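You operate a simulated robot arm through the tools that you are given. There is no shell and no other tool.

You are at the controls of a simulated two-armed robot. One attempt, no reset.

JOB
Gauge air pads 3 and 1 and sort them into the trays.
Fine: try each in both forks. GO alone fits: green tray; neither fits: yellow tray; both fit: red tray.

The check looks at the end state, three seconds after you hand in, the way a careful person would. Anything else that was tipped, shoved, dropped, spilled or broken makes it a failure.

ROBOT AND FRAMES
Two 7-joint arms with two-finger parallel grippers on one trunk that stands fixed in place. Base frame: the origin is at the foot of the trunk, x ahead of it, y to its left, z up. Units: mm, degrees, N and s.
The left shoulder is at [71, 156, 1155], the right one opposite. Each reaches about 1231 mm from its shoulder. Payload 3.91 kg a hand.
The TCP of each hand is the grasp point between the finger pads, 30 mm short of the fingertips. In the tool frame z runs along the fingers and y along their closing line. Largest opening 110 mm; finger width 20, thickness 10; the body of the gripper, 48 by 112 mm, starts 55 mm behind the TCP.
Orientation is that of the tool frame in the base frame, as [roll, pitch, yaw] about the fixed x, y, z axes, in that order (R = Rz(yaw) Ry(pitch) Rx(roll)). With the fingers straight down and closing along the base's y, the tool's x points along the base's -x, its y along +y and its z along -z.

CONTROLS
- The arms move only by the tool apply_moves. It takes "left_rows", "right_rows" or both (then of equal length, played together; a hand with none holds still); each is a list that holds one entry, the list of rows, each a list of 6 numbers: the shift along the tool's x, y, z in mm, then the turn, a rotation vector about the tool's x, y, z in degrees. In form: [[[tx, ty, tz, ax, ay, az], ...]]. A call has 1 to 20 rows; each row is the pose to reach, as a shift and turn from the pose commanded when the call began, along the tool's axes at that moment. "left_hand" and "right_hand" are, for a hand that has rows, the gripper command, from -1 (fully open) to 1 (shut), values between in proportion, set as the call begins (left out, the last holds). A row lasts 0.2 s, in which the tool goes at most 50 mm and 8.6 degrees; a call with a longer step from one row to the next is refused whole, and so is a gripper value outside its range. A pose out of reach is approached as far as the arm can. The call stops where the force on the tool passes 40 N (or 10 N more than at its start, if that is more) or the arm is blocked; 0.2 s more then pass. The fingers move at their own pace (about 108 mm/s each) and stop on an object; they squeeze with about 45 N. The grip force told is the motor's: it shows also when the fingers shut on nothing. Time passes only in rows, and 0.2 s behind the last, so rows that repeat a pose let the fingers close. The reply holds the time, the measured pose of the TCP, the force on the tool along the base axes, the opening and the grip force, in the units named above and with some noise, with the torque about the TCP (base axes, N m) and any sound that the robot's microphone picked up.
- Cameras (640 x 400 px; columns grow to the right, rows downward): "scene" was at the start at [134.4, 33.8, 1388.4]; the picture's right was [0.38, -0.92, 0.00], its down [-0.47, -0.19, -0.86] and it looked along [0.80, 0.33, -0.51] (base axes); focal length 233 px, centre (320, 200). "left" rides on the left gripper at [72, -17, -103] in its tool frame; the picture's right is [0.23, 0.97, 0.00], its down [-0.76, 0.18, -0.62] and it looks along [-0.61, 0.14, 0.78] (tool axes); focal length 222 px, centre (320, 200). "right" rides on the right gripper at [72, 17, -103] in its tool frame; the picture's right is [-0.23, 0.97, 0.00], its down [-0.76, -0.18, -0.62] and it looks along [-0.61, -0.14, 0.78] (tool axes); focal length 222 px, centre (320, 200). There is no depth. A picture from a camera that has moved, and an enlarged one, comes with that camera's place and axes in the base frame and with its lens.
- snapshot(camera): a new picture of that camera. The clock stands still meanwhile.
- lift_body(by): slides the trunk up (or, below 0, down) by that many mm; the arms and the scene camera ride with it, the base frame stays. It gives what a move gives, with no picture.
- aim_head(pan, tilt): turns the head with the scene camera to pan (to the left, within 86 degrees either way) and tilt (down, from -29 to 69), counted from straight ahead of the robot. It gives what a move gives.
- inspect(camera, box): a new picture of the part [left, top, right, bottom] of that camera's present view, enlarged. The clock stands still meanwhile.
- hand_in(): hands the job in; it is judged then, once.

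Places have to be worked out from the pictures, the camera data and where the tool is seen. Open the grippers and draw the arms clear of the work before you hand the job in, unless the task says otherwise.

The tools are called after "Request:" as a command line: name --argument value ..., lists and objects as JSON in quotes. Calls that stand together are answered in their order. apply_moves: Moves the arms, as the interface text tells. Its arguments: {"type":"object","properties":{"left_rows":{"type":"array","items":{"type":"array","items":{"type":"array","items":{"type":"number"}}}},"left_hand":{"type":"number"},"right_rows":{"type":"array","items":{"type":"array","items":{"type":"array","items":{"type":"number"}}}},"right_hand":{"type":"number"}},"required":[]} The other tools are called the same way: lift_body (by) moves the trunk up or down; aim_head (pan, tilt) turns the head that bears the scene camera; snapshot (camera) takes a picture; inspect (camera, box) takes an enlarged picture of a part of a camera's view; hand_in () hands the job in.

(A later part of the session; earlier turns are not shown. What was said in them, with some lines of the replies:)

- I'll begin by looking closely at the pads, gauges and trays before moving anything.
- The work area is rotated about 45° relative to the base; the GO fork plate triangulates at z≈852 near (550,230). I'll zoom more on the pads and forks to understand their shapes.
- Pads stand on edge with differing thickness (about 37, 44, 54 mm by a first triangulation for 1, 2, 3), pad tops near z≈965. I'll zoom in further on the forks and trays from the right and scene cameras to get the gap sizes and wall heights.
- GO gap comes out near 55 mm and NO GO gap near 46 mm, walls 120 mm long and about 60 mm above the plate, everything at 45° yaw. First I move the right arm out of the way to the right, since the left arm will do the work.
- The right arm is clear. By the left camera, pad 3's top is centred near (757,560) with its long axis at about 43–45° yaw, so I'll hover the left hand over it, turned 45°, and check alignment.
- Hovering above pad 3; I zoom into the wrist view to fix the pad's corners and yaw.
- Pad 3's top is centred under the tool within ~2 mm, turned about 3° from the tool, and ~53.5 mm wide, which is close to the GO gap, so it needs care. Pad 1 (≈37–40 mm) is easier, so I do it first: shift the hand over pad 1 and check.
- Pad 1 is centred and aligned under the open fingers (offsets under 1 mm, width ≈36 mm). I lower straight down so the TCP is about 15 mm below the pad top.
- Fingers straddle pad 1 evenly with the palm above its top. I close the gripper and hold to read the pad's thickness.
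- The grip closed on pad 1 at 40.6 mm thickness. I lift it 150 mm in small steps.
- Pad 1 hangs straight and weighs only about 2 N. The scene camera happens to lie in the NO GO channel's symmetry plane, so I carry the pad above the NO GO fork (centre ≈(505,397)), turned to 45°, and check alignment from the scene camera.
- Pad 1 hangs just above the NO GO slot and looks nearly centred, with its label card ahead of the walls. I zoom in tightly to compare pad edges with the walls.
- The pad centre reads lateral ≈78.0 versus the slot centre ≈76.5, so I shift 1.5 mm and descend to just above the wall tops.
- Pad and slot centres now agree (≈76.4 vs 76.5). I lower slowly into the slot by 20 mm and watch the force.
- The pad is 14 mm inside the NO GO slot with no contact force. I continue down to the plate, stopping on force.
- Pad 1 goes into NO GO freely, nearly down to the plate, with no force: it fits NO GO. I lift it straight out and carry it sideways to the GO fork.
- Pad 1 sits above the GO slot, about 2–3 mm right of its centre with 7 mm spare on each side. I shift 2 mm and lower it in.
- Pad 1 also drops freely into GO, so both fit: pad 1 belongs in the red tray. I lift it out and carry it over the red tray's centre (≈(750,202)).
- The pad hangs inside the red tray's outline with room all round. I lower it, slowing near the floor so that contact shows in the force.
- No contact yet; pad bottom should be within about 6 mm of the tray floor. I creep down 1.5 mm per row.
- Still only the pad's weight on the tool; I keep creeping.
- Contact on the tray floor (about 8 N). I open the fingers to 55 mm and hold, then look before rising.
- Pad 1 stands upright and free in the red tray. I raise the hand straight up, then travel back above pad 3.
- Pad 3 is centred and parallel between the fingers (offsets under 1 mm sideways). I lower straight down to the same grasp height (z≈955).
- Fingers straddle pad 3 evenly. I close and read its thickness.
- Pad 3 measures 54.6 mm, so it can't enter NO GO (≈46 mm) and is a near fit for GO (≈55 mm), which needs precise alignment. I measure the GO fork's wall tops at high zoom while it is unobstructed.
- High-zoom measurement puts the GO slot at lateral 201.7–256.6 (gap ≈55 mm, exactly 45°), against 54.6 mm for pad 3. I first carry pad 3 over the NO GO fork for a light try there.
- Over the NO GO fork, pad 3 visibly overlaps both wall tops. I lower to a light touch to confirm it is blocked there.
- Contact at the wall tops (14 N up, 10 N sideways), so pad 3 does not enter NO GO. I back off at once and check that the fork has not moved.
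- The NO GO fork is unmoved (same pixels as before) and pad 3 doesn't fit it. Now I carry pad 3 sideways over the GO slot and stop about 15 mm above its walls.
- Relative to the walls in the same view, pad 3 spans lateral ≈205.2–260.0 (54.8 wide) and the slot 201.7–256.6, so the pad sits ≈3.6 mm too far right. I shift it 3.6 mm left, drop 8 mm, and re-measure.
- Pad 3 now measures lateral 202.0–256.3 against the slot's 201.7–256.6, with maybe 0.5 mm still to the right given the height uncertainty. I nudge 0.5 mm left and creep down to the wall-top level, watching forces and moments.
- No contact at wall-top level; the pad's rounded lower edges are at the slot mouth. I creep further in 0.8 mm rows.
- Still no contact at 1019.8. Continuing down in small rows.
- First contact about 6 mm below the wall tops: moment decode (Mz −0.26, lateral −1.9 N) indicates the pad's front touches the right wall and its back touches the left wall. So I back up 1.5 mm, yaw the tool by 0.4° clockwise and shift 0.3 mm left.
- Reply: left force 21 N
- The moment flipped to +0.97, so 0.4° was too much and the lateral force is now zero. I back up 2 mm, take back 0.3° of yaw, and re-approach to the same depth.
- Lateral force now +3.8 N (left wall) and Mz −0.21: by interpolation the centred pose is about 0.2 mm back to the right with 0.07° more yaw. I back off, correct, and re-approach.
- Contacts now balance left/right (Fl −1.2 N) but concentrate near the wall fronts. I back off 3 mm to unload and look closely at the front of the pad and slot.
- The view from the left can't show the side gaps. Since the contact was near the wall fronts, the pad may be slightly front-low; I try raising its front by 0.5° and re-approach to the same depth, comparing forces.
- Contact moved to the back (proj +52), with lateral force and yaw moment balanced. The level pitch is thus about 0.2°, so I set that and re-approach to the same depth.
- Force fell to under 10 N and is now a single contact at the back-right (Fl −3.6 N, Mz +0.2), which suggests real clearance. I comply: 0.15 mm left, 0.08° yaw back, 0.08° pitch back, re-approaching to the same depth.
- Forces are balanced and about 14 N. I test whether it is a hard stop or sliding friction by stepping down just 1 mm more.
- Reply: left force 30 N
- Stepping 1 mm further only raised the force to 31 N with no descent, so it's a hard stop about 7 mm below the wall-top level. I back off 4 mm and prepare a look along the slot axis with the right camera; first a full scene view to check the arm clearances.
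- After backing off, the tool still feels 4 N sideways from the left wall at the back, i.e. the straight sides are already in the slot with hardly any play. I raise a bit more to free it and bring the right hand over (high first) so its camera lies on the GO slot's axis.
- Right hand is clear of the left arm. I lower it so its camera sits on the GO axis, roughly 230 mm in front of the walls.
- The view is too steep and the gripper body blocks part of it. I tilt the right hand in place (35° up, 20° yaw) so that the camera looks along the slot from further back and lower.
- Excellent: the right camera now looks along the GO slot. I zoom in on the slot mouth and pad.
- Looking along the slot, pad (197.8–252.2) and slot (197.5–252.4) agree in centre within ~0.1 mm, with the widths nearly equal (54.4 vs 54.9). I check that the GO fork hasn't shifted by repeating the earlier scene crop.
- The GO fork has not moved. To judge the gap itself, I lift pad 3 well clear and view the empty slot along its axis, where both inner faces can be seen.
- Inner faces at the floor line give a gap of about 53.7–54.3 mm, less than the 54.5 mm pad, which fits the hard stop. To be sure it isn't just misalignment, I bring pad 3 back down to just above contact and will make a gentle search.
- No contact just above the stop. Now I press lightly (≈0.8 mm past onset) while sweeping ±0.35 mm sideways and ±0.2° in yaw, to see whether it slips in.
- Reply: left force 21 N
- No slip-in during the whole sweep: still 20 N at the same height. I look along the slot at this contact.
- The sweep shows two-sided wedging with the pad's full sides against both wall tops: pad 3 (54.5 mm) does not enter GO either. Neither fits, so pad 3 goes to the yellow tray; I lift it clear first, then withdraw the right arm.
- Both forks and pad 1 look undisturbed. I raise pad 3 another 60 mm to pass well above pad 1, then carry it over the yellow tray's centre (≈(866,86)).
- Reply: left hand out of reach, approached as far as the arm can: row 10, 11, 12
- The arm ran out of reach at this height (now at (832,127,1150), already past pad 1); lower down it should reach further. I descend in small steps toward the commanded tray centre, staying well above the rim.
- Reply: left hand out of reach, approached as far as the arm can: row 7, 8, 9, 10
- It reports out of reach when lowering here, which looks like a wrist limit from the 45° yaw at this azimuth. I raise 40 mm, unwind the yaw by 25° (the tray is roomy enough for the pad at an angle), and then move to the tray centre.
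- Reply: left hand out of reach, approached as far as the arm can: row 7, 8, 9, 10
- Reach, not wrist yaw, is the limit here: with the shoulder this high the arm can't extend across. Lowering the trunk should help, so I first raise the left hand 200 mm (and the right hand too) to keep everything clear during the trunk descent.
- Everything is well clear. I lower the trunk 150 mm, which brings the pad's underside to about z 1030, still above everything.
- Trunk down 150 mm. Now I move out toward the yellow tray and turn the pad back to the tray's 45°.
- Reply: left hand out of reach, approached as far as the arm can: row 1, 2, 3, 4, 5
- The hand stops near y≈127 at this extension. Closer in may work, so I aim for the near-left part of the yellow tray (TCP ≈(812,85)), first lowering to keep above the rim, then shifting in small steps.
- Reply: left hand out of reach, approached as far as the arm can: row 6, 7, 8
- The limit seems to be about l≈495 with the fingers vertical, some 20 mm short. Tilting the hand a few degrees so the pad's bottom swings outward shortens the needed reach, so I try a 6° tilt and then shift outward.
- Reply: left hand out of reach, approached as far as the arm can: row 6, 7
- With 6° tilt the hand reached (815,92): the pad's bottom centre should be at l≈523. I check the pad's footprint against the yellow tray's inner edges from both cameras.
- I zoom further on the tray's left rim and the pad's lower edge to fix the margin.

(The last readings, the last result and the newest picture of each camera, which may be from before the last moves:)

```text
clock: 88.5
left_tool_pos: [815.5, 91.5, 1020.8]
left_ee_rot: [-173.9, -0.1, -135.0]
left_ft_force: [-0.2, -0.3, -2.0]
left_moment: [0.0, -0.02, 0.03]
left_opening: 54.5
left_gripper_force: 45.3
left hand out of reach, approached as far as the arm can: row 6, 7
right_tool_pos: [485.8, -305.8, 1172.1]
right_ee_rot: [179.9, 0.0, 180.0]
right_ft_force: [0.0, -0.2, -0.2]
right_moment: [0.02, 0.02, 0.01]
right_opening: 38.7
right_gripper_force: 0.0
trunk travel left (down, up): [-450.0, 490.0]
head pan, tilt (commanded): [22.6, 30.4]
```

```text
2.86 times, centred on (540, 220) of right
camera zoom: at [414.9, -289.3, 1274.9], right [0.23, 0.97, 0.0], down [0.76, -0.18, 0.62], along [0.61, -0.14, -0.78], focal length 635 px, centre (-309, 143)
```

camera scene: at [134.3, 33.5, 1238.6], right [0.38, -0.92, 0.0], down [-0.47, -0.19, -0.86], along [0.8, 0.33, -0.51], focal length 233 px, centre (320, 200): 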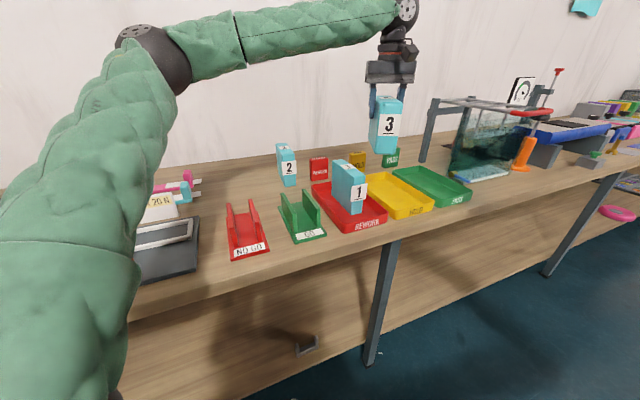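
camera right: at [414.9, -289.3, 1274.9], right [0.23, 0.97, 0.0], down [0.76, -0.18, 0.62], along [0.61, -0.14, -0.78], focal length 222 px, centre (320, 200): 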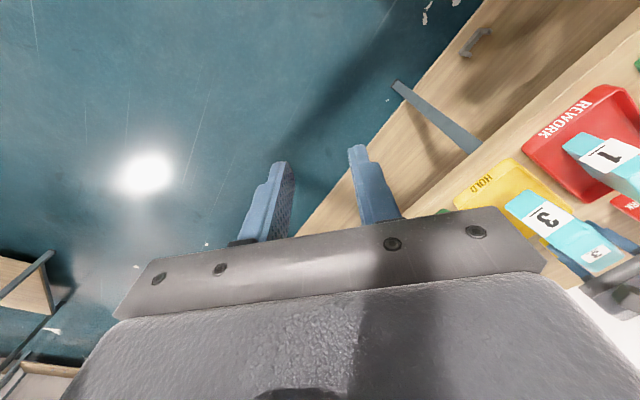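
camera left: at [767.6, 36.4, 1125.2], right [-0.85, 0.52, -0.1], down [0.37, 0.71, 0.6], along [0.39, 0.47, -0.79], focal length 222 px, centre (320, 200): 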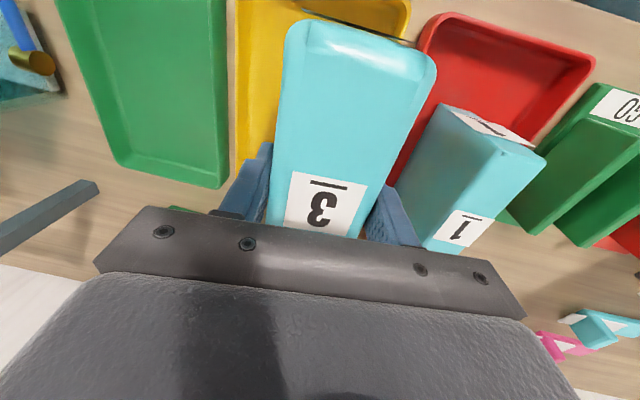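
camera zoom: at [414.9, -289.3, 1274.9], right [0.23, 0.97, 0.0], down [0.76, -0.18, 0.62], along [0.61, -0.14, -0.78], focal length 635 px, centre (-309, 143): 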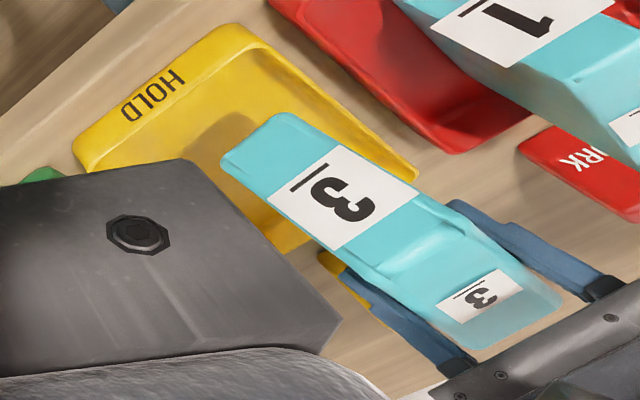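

By the wrist camera the yellow tray spans l≈472–620 and the pad's bottom spans l≈496–550, p≈574–708, so it is inside with margin. I lower with the trunk (keeps the arm posture, hence the reach) by 50 mm, leaving about 10 mm to the floor.

Request:
lift_body --by -50

Request:
inspect --camera "scene" --box '[350, 110, 440, 210]'

Request:
snapshot --camera "left"

Request:
inspect --camera "right" --box '[440, 150, 640, 290]'

```text
clock: 89.5
left_tool_pos: [815.4, 91.5, 971.0]
left_ee_rot: [-173.9, -0.2, -134.9]
left_ft_force: [-0.7, 0.0, -1.8]
left_moment: [0.0, -0.02, -0.02]
left_opening: 54.2
left_gripper_force: 44.6
right_tool_pos: [485.4, -306.5, 1121.7]
right_ee_rot: [179.9, 0.0, -179.9]
right_ft_force: [0.4, 0.5, -0.9]
right_moment: [-0.05, -0.01, 0.02]
right_opening: 38.2
right_gripper_force: 0.1
trunk travel left (down, up): [-400.0, 540.0]
head pan, tilt (commanded): [22.6, 30.4]
```

```text
4.00 times, centred on (395, 160) of scene
camera zoom: at [134.1, 33.5, 1188.6], right [0.38, -0.92, 0.0], down [-0.47, -0.19, -0.86], along [0.8, 0.33, -0.51], focal length 933 px, centre (20, 360)
```

zoom: 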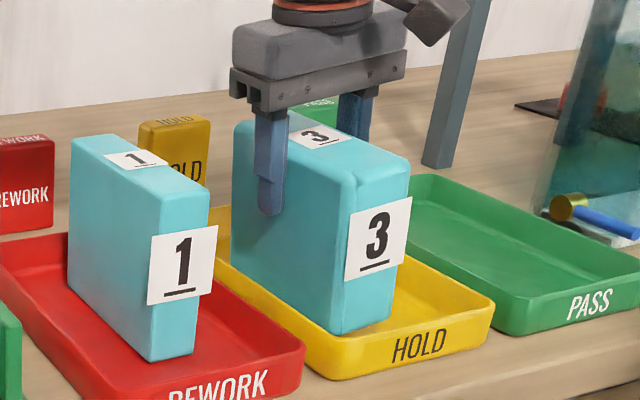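

```text
taken
camera left: at [767.1, 36.3, 1075.7], right [-0.85, 0.52, -0.1], down [0.37, 0.71, 0.6], along [0.39, 0.47, -0.79], focal length 222 px, centre (320, 200)
```

left: 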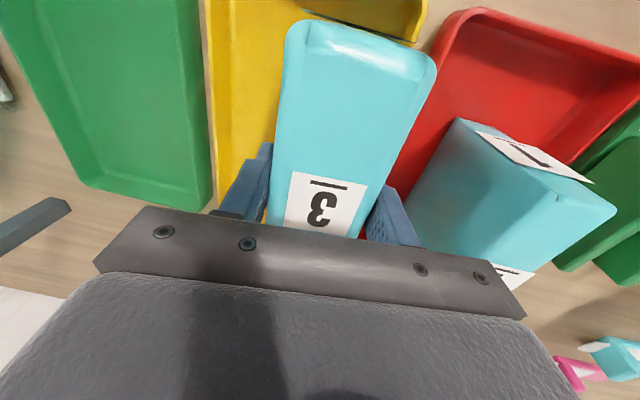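

```text
2.86 times, centred on (540, 220) of right
camera zoom: at [414.4, -289.3, 1225.2], right [0.23, 0.97, 0.0], down [0.76, -0.18, 0.62], along [0.61, -0.14, -0.78], focal length 635 px, centre (-309, 143)
```

zoom: 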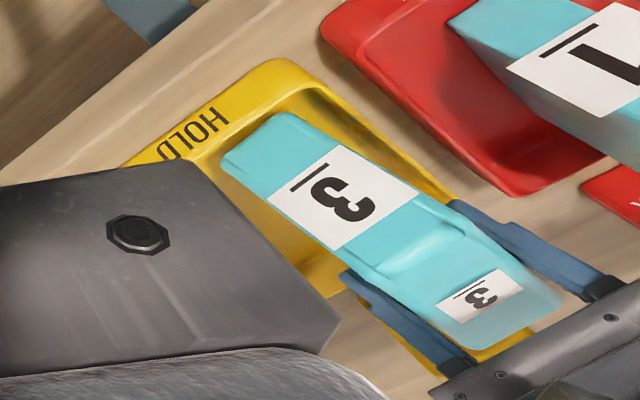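

The pad's lower part is inside the yellow tray's rim on all sides. I lower the trunk another 8 mm, then creep to contact.

Request:
lift_body --by -7

Request:
lift_body --by -1.5

```text
clock: 90.0
left_tool_pos: [815.6, 90.2, 963.3]
left_ee_rot: [-173.9, -0.1, -135.0]
left_ft_force: [-0.6, -0.8, -1.5]
left_moment: [0.0, -0.04, -0.02]
left_opening: 54.8
left_gripper_force: 45.3
right_tool_pos: [484.6, -305.7, 1114.3]
right_ee_rot: [180.0, 0.0, -180.0]
right_ft_force: [0.3, 0.2, 1.7]
right_moment: [-0.01, -0.02, -0.01]
right_opening: 38.3
right_gripper_force: 0.0
trunk travel left (down, up): [-393.0, 547.0]
head pan, tilt (commanded): [22.6, 30.4]
```

```text
clock: 90.5
left_tool_pos: [815.8, 91.4, 962.2]
left_ee_rot: [-173.9, -0.1, -134.9]
left_ft_force: [-0.6, -1.1, -1.6]
left_moment: [0.03, -0.04, -0.01]
left_opening: 54.5
left_gripper_force: 44.8
right_tool_pos: [486.1, -306.2, 1112.6]
right_ee_rot: [179.9, 0.0, -180.0]
right_ft_force: [0.1, 0.5, -0.3]
right_moment: [-0.04, 0.0, 0.0]
right_opening: 38.5
right_gripper_force: 0.1
trunk travel left (down, up): [-392.0, 548.0]
head pan, tilt (commanded): [22.6, 30.4]
```

Still no contact; I keep lowering by about a millimetre at a time.

Request:
lift_body --by -1

Request:
lift_body --by -1

```text
clock: 91.0
left_tool_pos: [816.9, 90.8, 961.8]
left_ee_rot: [-174.0, 0.0, -134.9]
left_ft_force: [0.4, -0.8, -1.8]
left_moment: [0.02, 0.0, -0.01]
left_opening: 54.3
left_gripper_force: 45.4
right_tool_pos: [485.7, -306.0, 1112.9]
right_ee_rot: [179.9, 0.0, -179.9]
right_ft_force: [-0.3, -0.5, -0.1]
right_moment: [-0.01, 0.01, 0.04]
right_opening: 38.5
right_gripper_force: 0.0
trunk travel left (down, up): [-391.0, 549.0]
head pan, tilt (commanded): [22.6, 30.4]
```

```text
clock: 91.6
left_tool_pos: [815.6, 91.7, 960.7]
left_ee_rot: [-173.9, -0.1, -134.9]
left_ft_force: [0.1, 0.8, 2.0]
left_moment: [-0.08, 0.11, -0.04]
left_opening: 54.5
left_gripper_force: 44.9
right_tool_pos: [485.5, -306.5, 1109.7]
right_ee_rot: [179.8, 0.0, -180.0]
right_ft_force: [0.3, 0.5, 0.3]
right_moment: [0.02, -0.02, 0.03]
right_opening: 38.5
right_gripper_force: 0.0
trunk travel left (down, up): [-390.0, 550.0]
head pan, tilt (commanded): [22.6, 30.4]
```

Contact at z≈960.7 (about 3.6 N). I open the fingers in small steps so the pad settles upright against the retreating finger.

Request:
apply_moves --left_rows '[[[0, 0, 0, 0, 0, 0], [0, 0, 0, 0, 0, 0]]]' --left_hand -0.06

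Request:
apply_moves --left_rows '[[[0, 0, 0, 0, 0, 0], [0, 0, 0, 0, 0, 0]]]' --left_hand -0.14

Request:
inspect --camera "scene" --box '[350, 110, 440, 210]'

```text
clock: 92.2
left_tool_pos: [816.0, 90.8, 959.7]
left_ee_rot: [-173.9, -0.1, -134.9]
left_ft_force: [1.1, 0.0, 0.6]
left_moment: [0.02, 0.03, 0.04]
left_opening: 58.4
left_gripper_force: 0.2
right_tool_pos: [485.4, -306.7, 1111.2]
right_ee_rot: [179.8, 0.0, -180.0]
right_ft_force: [-0.1, -0.2, 0.4]
right_moment: [-0.02, -0.04, 0.01]
right_opening: 38.4
right_gripper_force: 0.1
trunk travel left (down, up): [-390.0, 550.0]
head pan, tilt (commanded): [22.6, 30.4]
```

```text
clock: 92.8
left_tool_pos: [815.6, 90.6, 959.6]
left_ee_rot: [-173.9, -0.1, -134.8]
left_ft_force: [-0.3, 0.6, -0.4]
left_moment: [0.0, -0.02, -0.01]
left_opening: 62.7
left_gripper_force: 0.1
right_tool_pos: [485.9, -306.9, 1110.9]
right_ee_rot: [179.9, 0.1, 179.9]
right_ft_force: [0.8, -0.1, 0.5]
right_moment: [0.0, -0.01, -0.02]
right_opening: 38.5
right_gripper_force: 0.0
trunk travel left (down, up): [-390.0, 550.0]
head pan, tilt (commanded): [22.6, 30.4]
```

```text
4.00 times, centred on (395, 160) of scene
camera zoom: at [134.4, 33.4, 1177.9], right [0.38, -0.92, 0.0], down [-0.47, -0.19, -0.86], along [0.8, 0.33, -0.51], focal length 933 px, centre (20, 360)
```

zoom: 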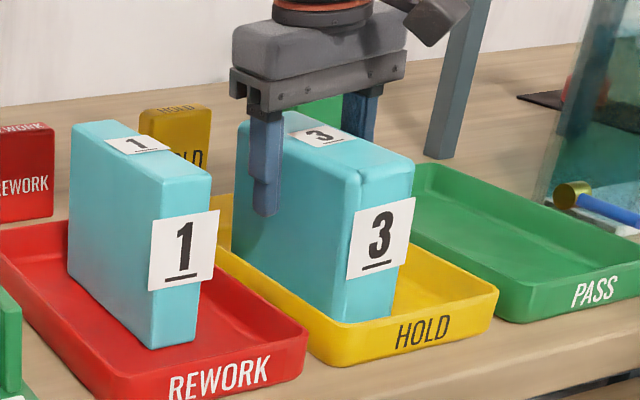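

The pad is settling smoothly toward upright. I keep opening in steps.

Request:
apply_moves --left_rows '[[[0, 0, 0, 0, 0, 0], [0, 0, 0, 0, 0, 0]]]' --left_hand -0.22

Request:
apply_moves --left_rows '[[[0, 0, 0, 0, 0, 0], [0, 0, 0, 0, 0, 0]]]' --left_hand -0.32

Request:
apply_moves --left_rows '[[[0, 0, 0, 0, 0, 0], [0, 0, 0, 0, 0, 0]]]' --left_hand -0.45

Request:
apply_moves --left_rows '[[[0, 0, 0, 0, 0, 0], [0, 0, 0, 0, 0, 0], [0, 0, 0, 0, 0, 0]]]' --left_hand -0.65

Request:
inspect --camera "scene" --box '[350, 110, 440, 210]'

Request:
snapshot --camera "left"

```text
clock: 93.4
left_tool_pos: [817.0, 91.5, 960.6]
left_ee_rot: [-173.9, -0.1, -134.9]
left_ft_force: [0.6, 0.1, -0.7]
left_moment: [0.0, 0.01, 0.01]
left_opening: 67.5
left_gripper_force: 0.0
right_tool_pos: [487.2, -306.0, 1110.3]
right_ee_rot: [179.9, 0.1, -180.0]
right_ft_force: [0.7, -0.2, -0.2]
right_moment: [0.0, 0.0, -0.01]
right_opening: 38.3
right_gripper_force: 0.1
trunk travel left (down, up): [-390.0, 550.0]
head pan, tilt (commanded): [22.6, 30.4]
```

```text
clock: 94.0
left_tool_pos: [816.5, 91.8, 959.8]
left_ee_rot: [-173.9, -0.1, -134.8]
left_ft_force: [0.4, -0.7, -0.6]
left_moment: [0.01, -0.02, 0.01]
left_opening: 72.7
left_gripper_force: 0.4
right_tool_pos: [485.8, -306.2, 1110.8]
right_ee_rot: [180.0, 0.0, -180.0]
right_ft_force: [-0.2, -0.2, -0.4]
right_moment: [-0.01, 0.02, 0.0]
right_opening: 38.6
right_gripper_force: 0.1
trunk travel left (down, up): [-390.0, 550.0]
head pan, tilt (commanded): [22.6, 30.4]
```

```text
clock: 94.6
left_tool_pos: [815.7, 89.9, 959.5]
left_ee_rot: [-173.9, -0.1, -134.8]
left_ft_force: [0.4, 0.2, 0.1]
left_moment: [0.01, 0.0, -0.02]
left_opening: 79.7
left_gripper_force: 0.1
right_tool_pos: [486.4, -306.8, 1110.5]
right_ee_rot: [179.9, 0.0, 180.0]
right_ft_force: [0.3, 0.7, 0.4]
right_moment: [0.04, 0.0, 0.01]
right_opening: 38.5
right_gripper_force: 0.1
trunk travel left (down, up): [-390.0, 550.0]
head pan, tilt (commanded): [22.6, 30.4]
```

```text
clock: 95.4
left_tool_pos: [815.2, 90.3, 960.1]
left_ee_rot: [-173.8, -0.1, -134.9]
left_ft_force: [0.1, -0.3, -0.5]
left_moment: [0.03, -0.01, 0.03]
left_opening: 90.7
left_gripper_force: 0.1
right_tool_pos: [485.0, -306.7, 1111.8]
right_ee_rot: [179.9, 0.1, -180.0]
right_ft_force: [-0.5, -0.8, 0.0]
right_moment: [0.02, -0.02, -0.04]
right_opening: 38.5
right_gripper_force: 0.0
trunk travel left (down, up): [-390.0, 550.0]
head pan, tilt (commanded): [22.6, 30.4]
```

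```text
4.00 times, centred on (395, 160) of scene
camera zoom: at [134.4, 33.4, 1177.9], right [0.38, -0.92, 0.0], down [-0.47, -0.19, -0.86], along [0.8, 0.33, -0.51], focal length 933 px, centre (20, 360)
```

zoom: 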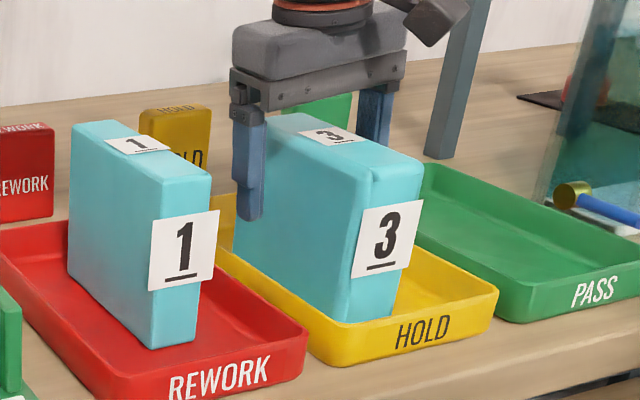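

```text
taken
camera left: at [767.3, 36.3, 1064.7], right [-0.85, 0.52, -0.1], down [0.37, 0.71, 0.6], along [0.39, 0.47, -0.79], focal length 222 px, centre (320, 200)
```

left: 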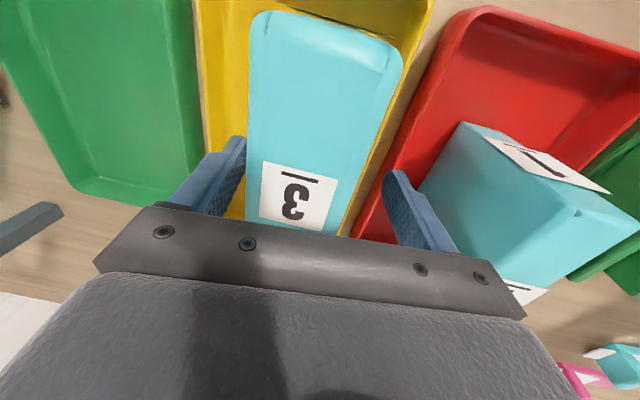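

Pad 3 stands upright and free in the yellow tray, with clearance to both fingers. I raise the trunk 130 mm so the hand leaves straight up.

Request:
lift_body --by 20

Request:
inspect --camera "scene" --box '[350, 110, 440, 220]'

```text
clock: 96.0
left_tool_pos: [816.6, 91.5, 979.3]
left_ee_rot: [-173.8, -0.1, -134.9]
left_ft_force: [-0.4, 0.0, 0.9]
left_moment: [-0.04, -0.01, 0.01]
left_opening: 90.9
left_gripper_force: 0.1
right_tool_pos: [485.9, -306.0, 1130.3]
right_ee_rot: [179.8, -0.1, -179.9]
right_ft_force: [-0.3, -0.1, -0.3]
right_moment: [0.0, 0.03, 0.0]
right_opening: 38.5
right_gripper_force: 0.1
trunk travel left (down, up): [-410.0, 530.0]
head pan, tilt (commanded): [22.6, 30.4]
```

```text
3.64 times, centred on (395, 165) of scene
camera zoom: at [135.0, 33.3, 1197.7], right [0.38, -0.92, 0.0], down [-0.47, -0.19, -0.86], along [0.8, 0.33, -0.51], focal length 848 px, centre (47, 327)
```

zoom: 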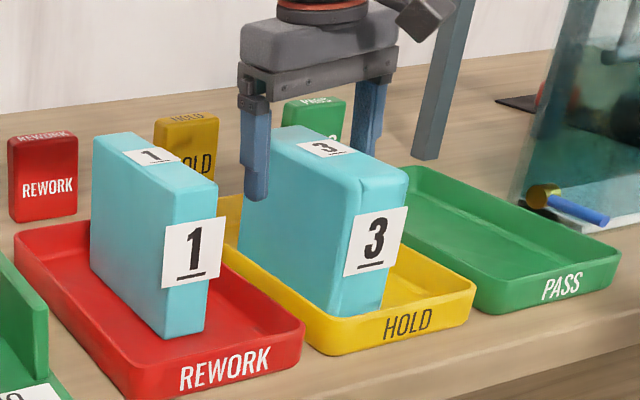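

The pad stays put as the hand rises with no contact force. I raise the trunk a further 190 mm, back to its original height.

Request:
lift_body --by 190

Request:
snapshot --camera "scene"

Request:
inspect --camera "scene" --box '[290, 160, 470, 290]'

Request:
snapshot --camera "left"

```text
clock: 98.1
left_tool_pos: [815.1, 91.2, 1169.8]
left_ee_rot: [-173.9, 0.0, -134.8]
left_ft_force: [0.7, 0.1, 0.3]
left_moment: [-0.02, 0.0, 0.01]
left_opening: 90.6
left_gripper_force: 0.1
right_tool_pos: [487.1, -305.8, 1321.1]
right_ee_rot: [179.9, 0.0, -179.9]
right_ft_force: [-0.3, -0.2, -0.1]
right_moment: [0.0, 0.0, 0.0]
right_opening: 38.7
right_gripper_force: 0.0
trunk travel left (down, up): [-600.0, 340.0]
head pan, tilt (commanded): [22.6, 30.4]
```

```text
taken
camera scene: at [134.7, 33.4, 1387.8], right [0.38, -0.92, 0.0], down [-0.47, -0.19, -0.86], along [0.8, 0.33, -0.51], focal length 233 px, centre (320, 200)
```

scene: 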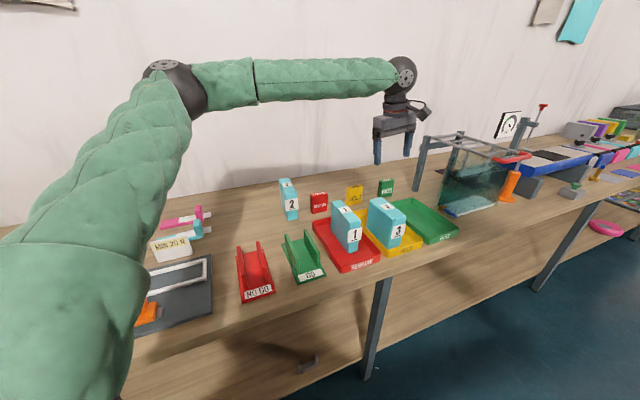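

```text
3.08 times, centred on (380, 225) of scene
camera zoom: at [134.7, 33.4, 1387.8], right [0.38, -0.92, 0.0], down [-0.47, -0.19, -0.86], along [0.8, 0.33, -0.51], focal length 718 px, centre (135, 123)
```

zoom: 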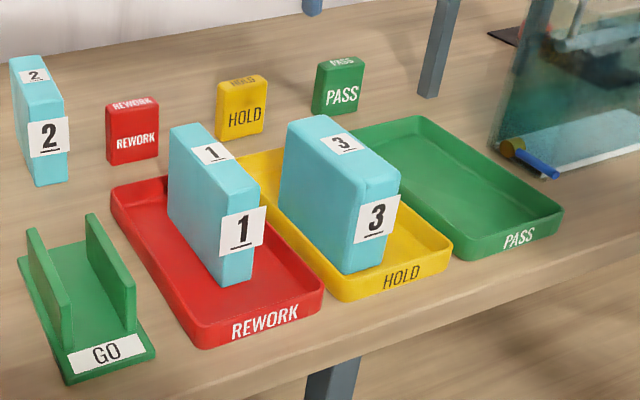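

```text
taken
camera left: at [767.6, 36.2, 1274.5], right [-0.85, 0.52, -0.1], down [0.37, 0.71, 0.6], along [0.39, 0.47, -0.79], focal length 222 px, centre (320, 200)
```

left: 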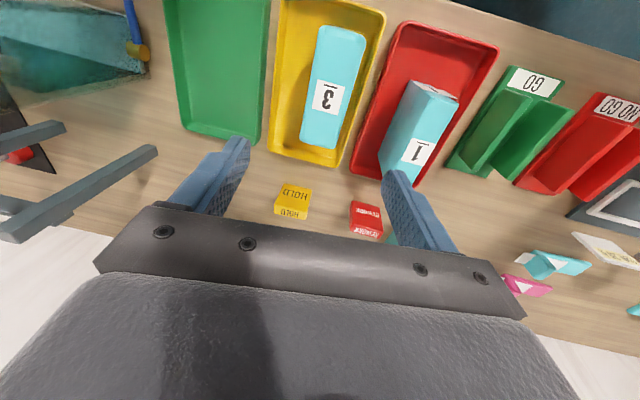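

Pads 1 and 3 stand in the red and yellow trays; forks, pad 2 and tags are all where they were. I withdraw the left arm up and back to the left, untilting it, and open both grippers.

Request:
apply_moves --left_rows '[[[0, -3.2, -30, 0, 0, 0], [0, -6.4, -60, 0, 0, 0], [0, -9.6, -90, -3, 0, 0], [0, -12.8, -119, -6, 0, 0], [-16.5, 28.3, -123, -6, 0, 0], [-33, 69.3, -128, -6, 0, 0], [-49.6, 110.4, -132, -6, 0, 0], [-66.2, 151.4, -137, -6, 0, 0], [-82.7, 192.5, -141, -6, 0, 0], [-99.3, 233.6, -145, -6, 0, 0], [-115.8, 274.6, -150, -6, 0, 0], [-132.4, 315.7, -154, -6, 0, 0], [-149, 356.7, -159, -6, 0, 0], [-165.5, 397.8, -163, -6, 0, 0], [-165.5, 397.8, -163, -6, 0, 0]]]' --left_hand -1 --right_rows '[[[0, 0, 0, 0, 0, 0], [0, 0, 0, 0, 0, 0], [0, 0, 0, 0, 0, 0], [0, 0, 0, 0, 0, 0], [0, 0, 0, 0, 0, 0], [0, 0, 0, 0, 0, 0], [0, 0, 0, 0, 0, 0], [0, 0, 0, 0, 0, 0], [0, 0, 0, 0, 0, 0], [0, 0, 0, 0, 0, 0], [0, 0, 0, 0, 0, 0], [0, 0, 0, 0, 0, 0], [0, 0, 0, 0, 0, 0], [0, 0, 0, 0, 0, 0], [0, 0, 0, 0, 0, 0]]]' --right_hand -1

Request:
snapshot --camera "scene"

Request:
inspect --camera "scene" --box '[220, 160, 470, 310]'

Request:
snapshot --camera "left"

```text
clock: 101.3
left_tool_pos: [643.7, 498.2, 1289.1]
left_ee_rot: [-179.9, -0.1, -134.9]
left_ft_force: [0.8, -0.6, 0.2]
left_moment: [0.04, 0.0, -0.05]
left_opening: 109.9
left_gripper_force: 0.1
left hand out of reach, approached as far as the arm can: row 1, 2, 3, 4
right_tool_pos: [487.0, -306.5, 1319.1]
right_ee_rot: [180.0, -0.1, 180.0]
right_ft_force: [0.3, -0.2, 0.2]
right_moment: [0.01, -0.04, 0.02]
right_opening: 109.9
right_gripper_force: 0.1
trunk travel left (down, up): [-600.0, 340.0]
head pan, tilt (commanded): [22.6, 30.4]
```

```text
taken
camera scene: at [135.2, 32.3, 1387.8], right [0.38, -0.92, 0.0], down [-0.47, -0.19, -0.86], along [0.8, 0.33, -0.51], focal length 233 px, centre (320, 200)
```

scene: 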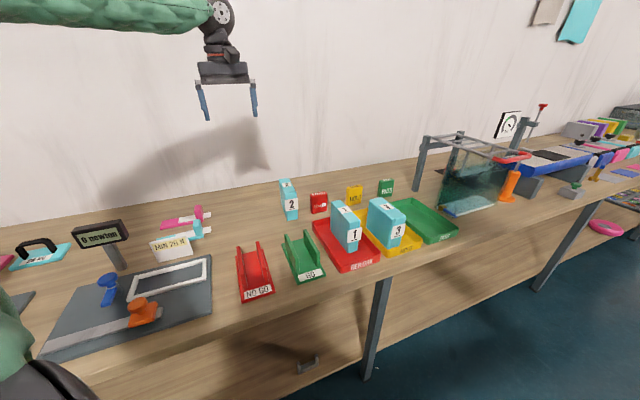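

```text
2.56 times, centred on (345, 235) of scene
camera zoom: at [135.2, 32.3, 1387.8], right [0.38, -0.92, 0.0], down [-0.47, -0.19, -0.86], along [0.8, 0.33, -0.51], focal length 597 px, centre (256, 110)
```

zoom: 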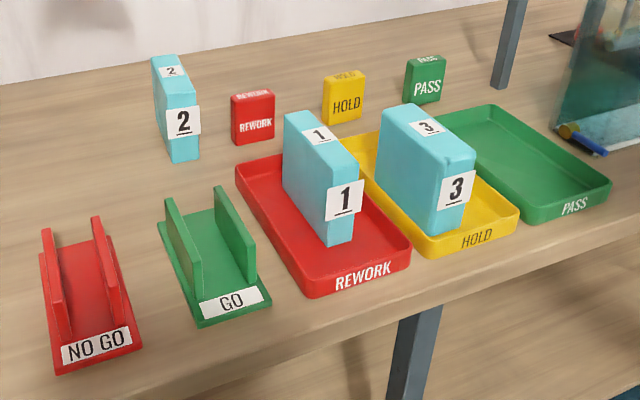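

```text
taken
camera left: at [603.6, 436.0, 1393.0], right [-0.85, 0.53, 0.0], down [0.41, 0.67, 0.62], along [0.33, 0.53, -0.78], focal length 222 px, centre (320, 200)
```

left: 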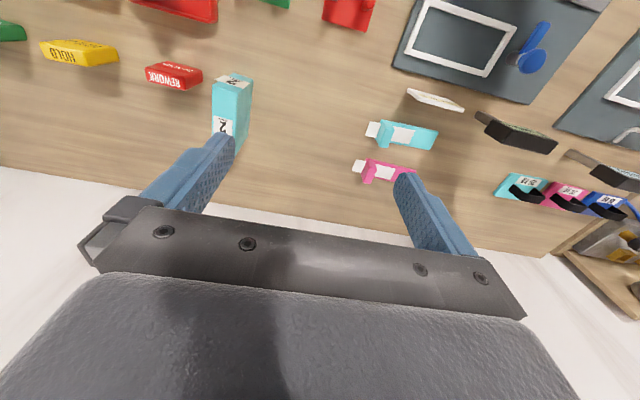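

Final check: pad 1 (fits both) is in the red tray, pad 3 (fits neither, blocked in GO and NO GO) is in the yellow tray. Both stand upright, nothing else has moved, and both hands are open and clear. Handing in.

Request:
hand_in

```text
The job is handed in.
```

I gauged both pads and sorted them: pad 1 is in the red tray and pad 3 is in the yellow tray. The job is handed in, but I don't have the result of the check.

| Pad | Thickness (gripper reading) | NO GO fork | GO fork | Tray |
|---|---|---|---|---|
| 1 | 40.6 mm | dropped in freely | dropped in freely | red |
| 3 | 54.5 mm | stopped at the top of the walls | stopped hard about 7 mm into the slot | yellow |

**Pad 3 was a close call.** My camera estimates of the GO gap ran from about 53.7 to 55 mm, so vision alone could not settle it. I put it in yellow because it would not go in after several re-aligned tries with up to about 31 N downward. The force readings showed both walls pressing on the pad.

**Placing pad 3:** the left arm could not reach the middle of the yellow tray with the hand vertical. I lowered the trunk, tilted the hand 6° and set the pad down nearer the left side of the tray. I opened the fingers in small steps so it settled upright, and the trunk is back at its starting height.

In the last pictures both pads stand upright in their trays. I saw no movement of the forks, pad 2 or the tags. Both grippers are open and clear of the work.
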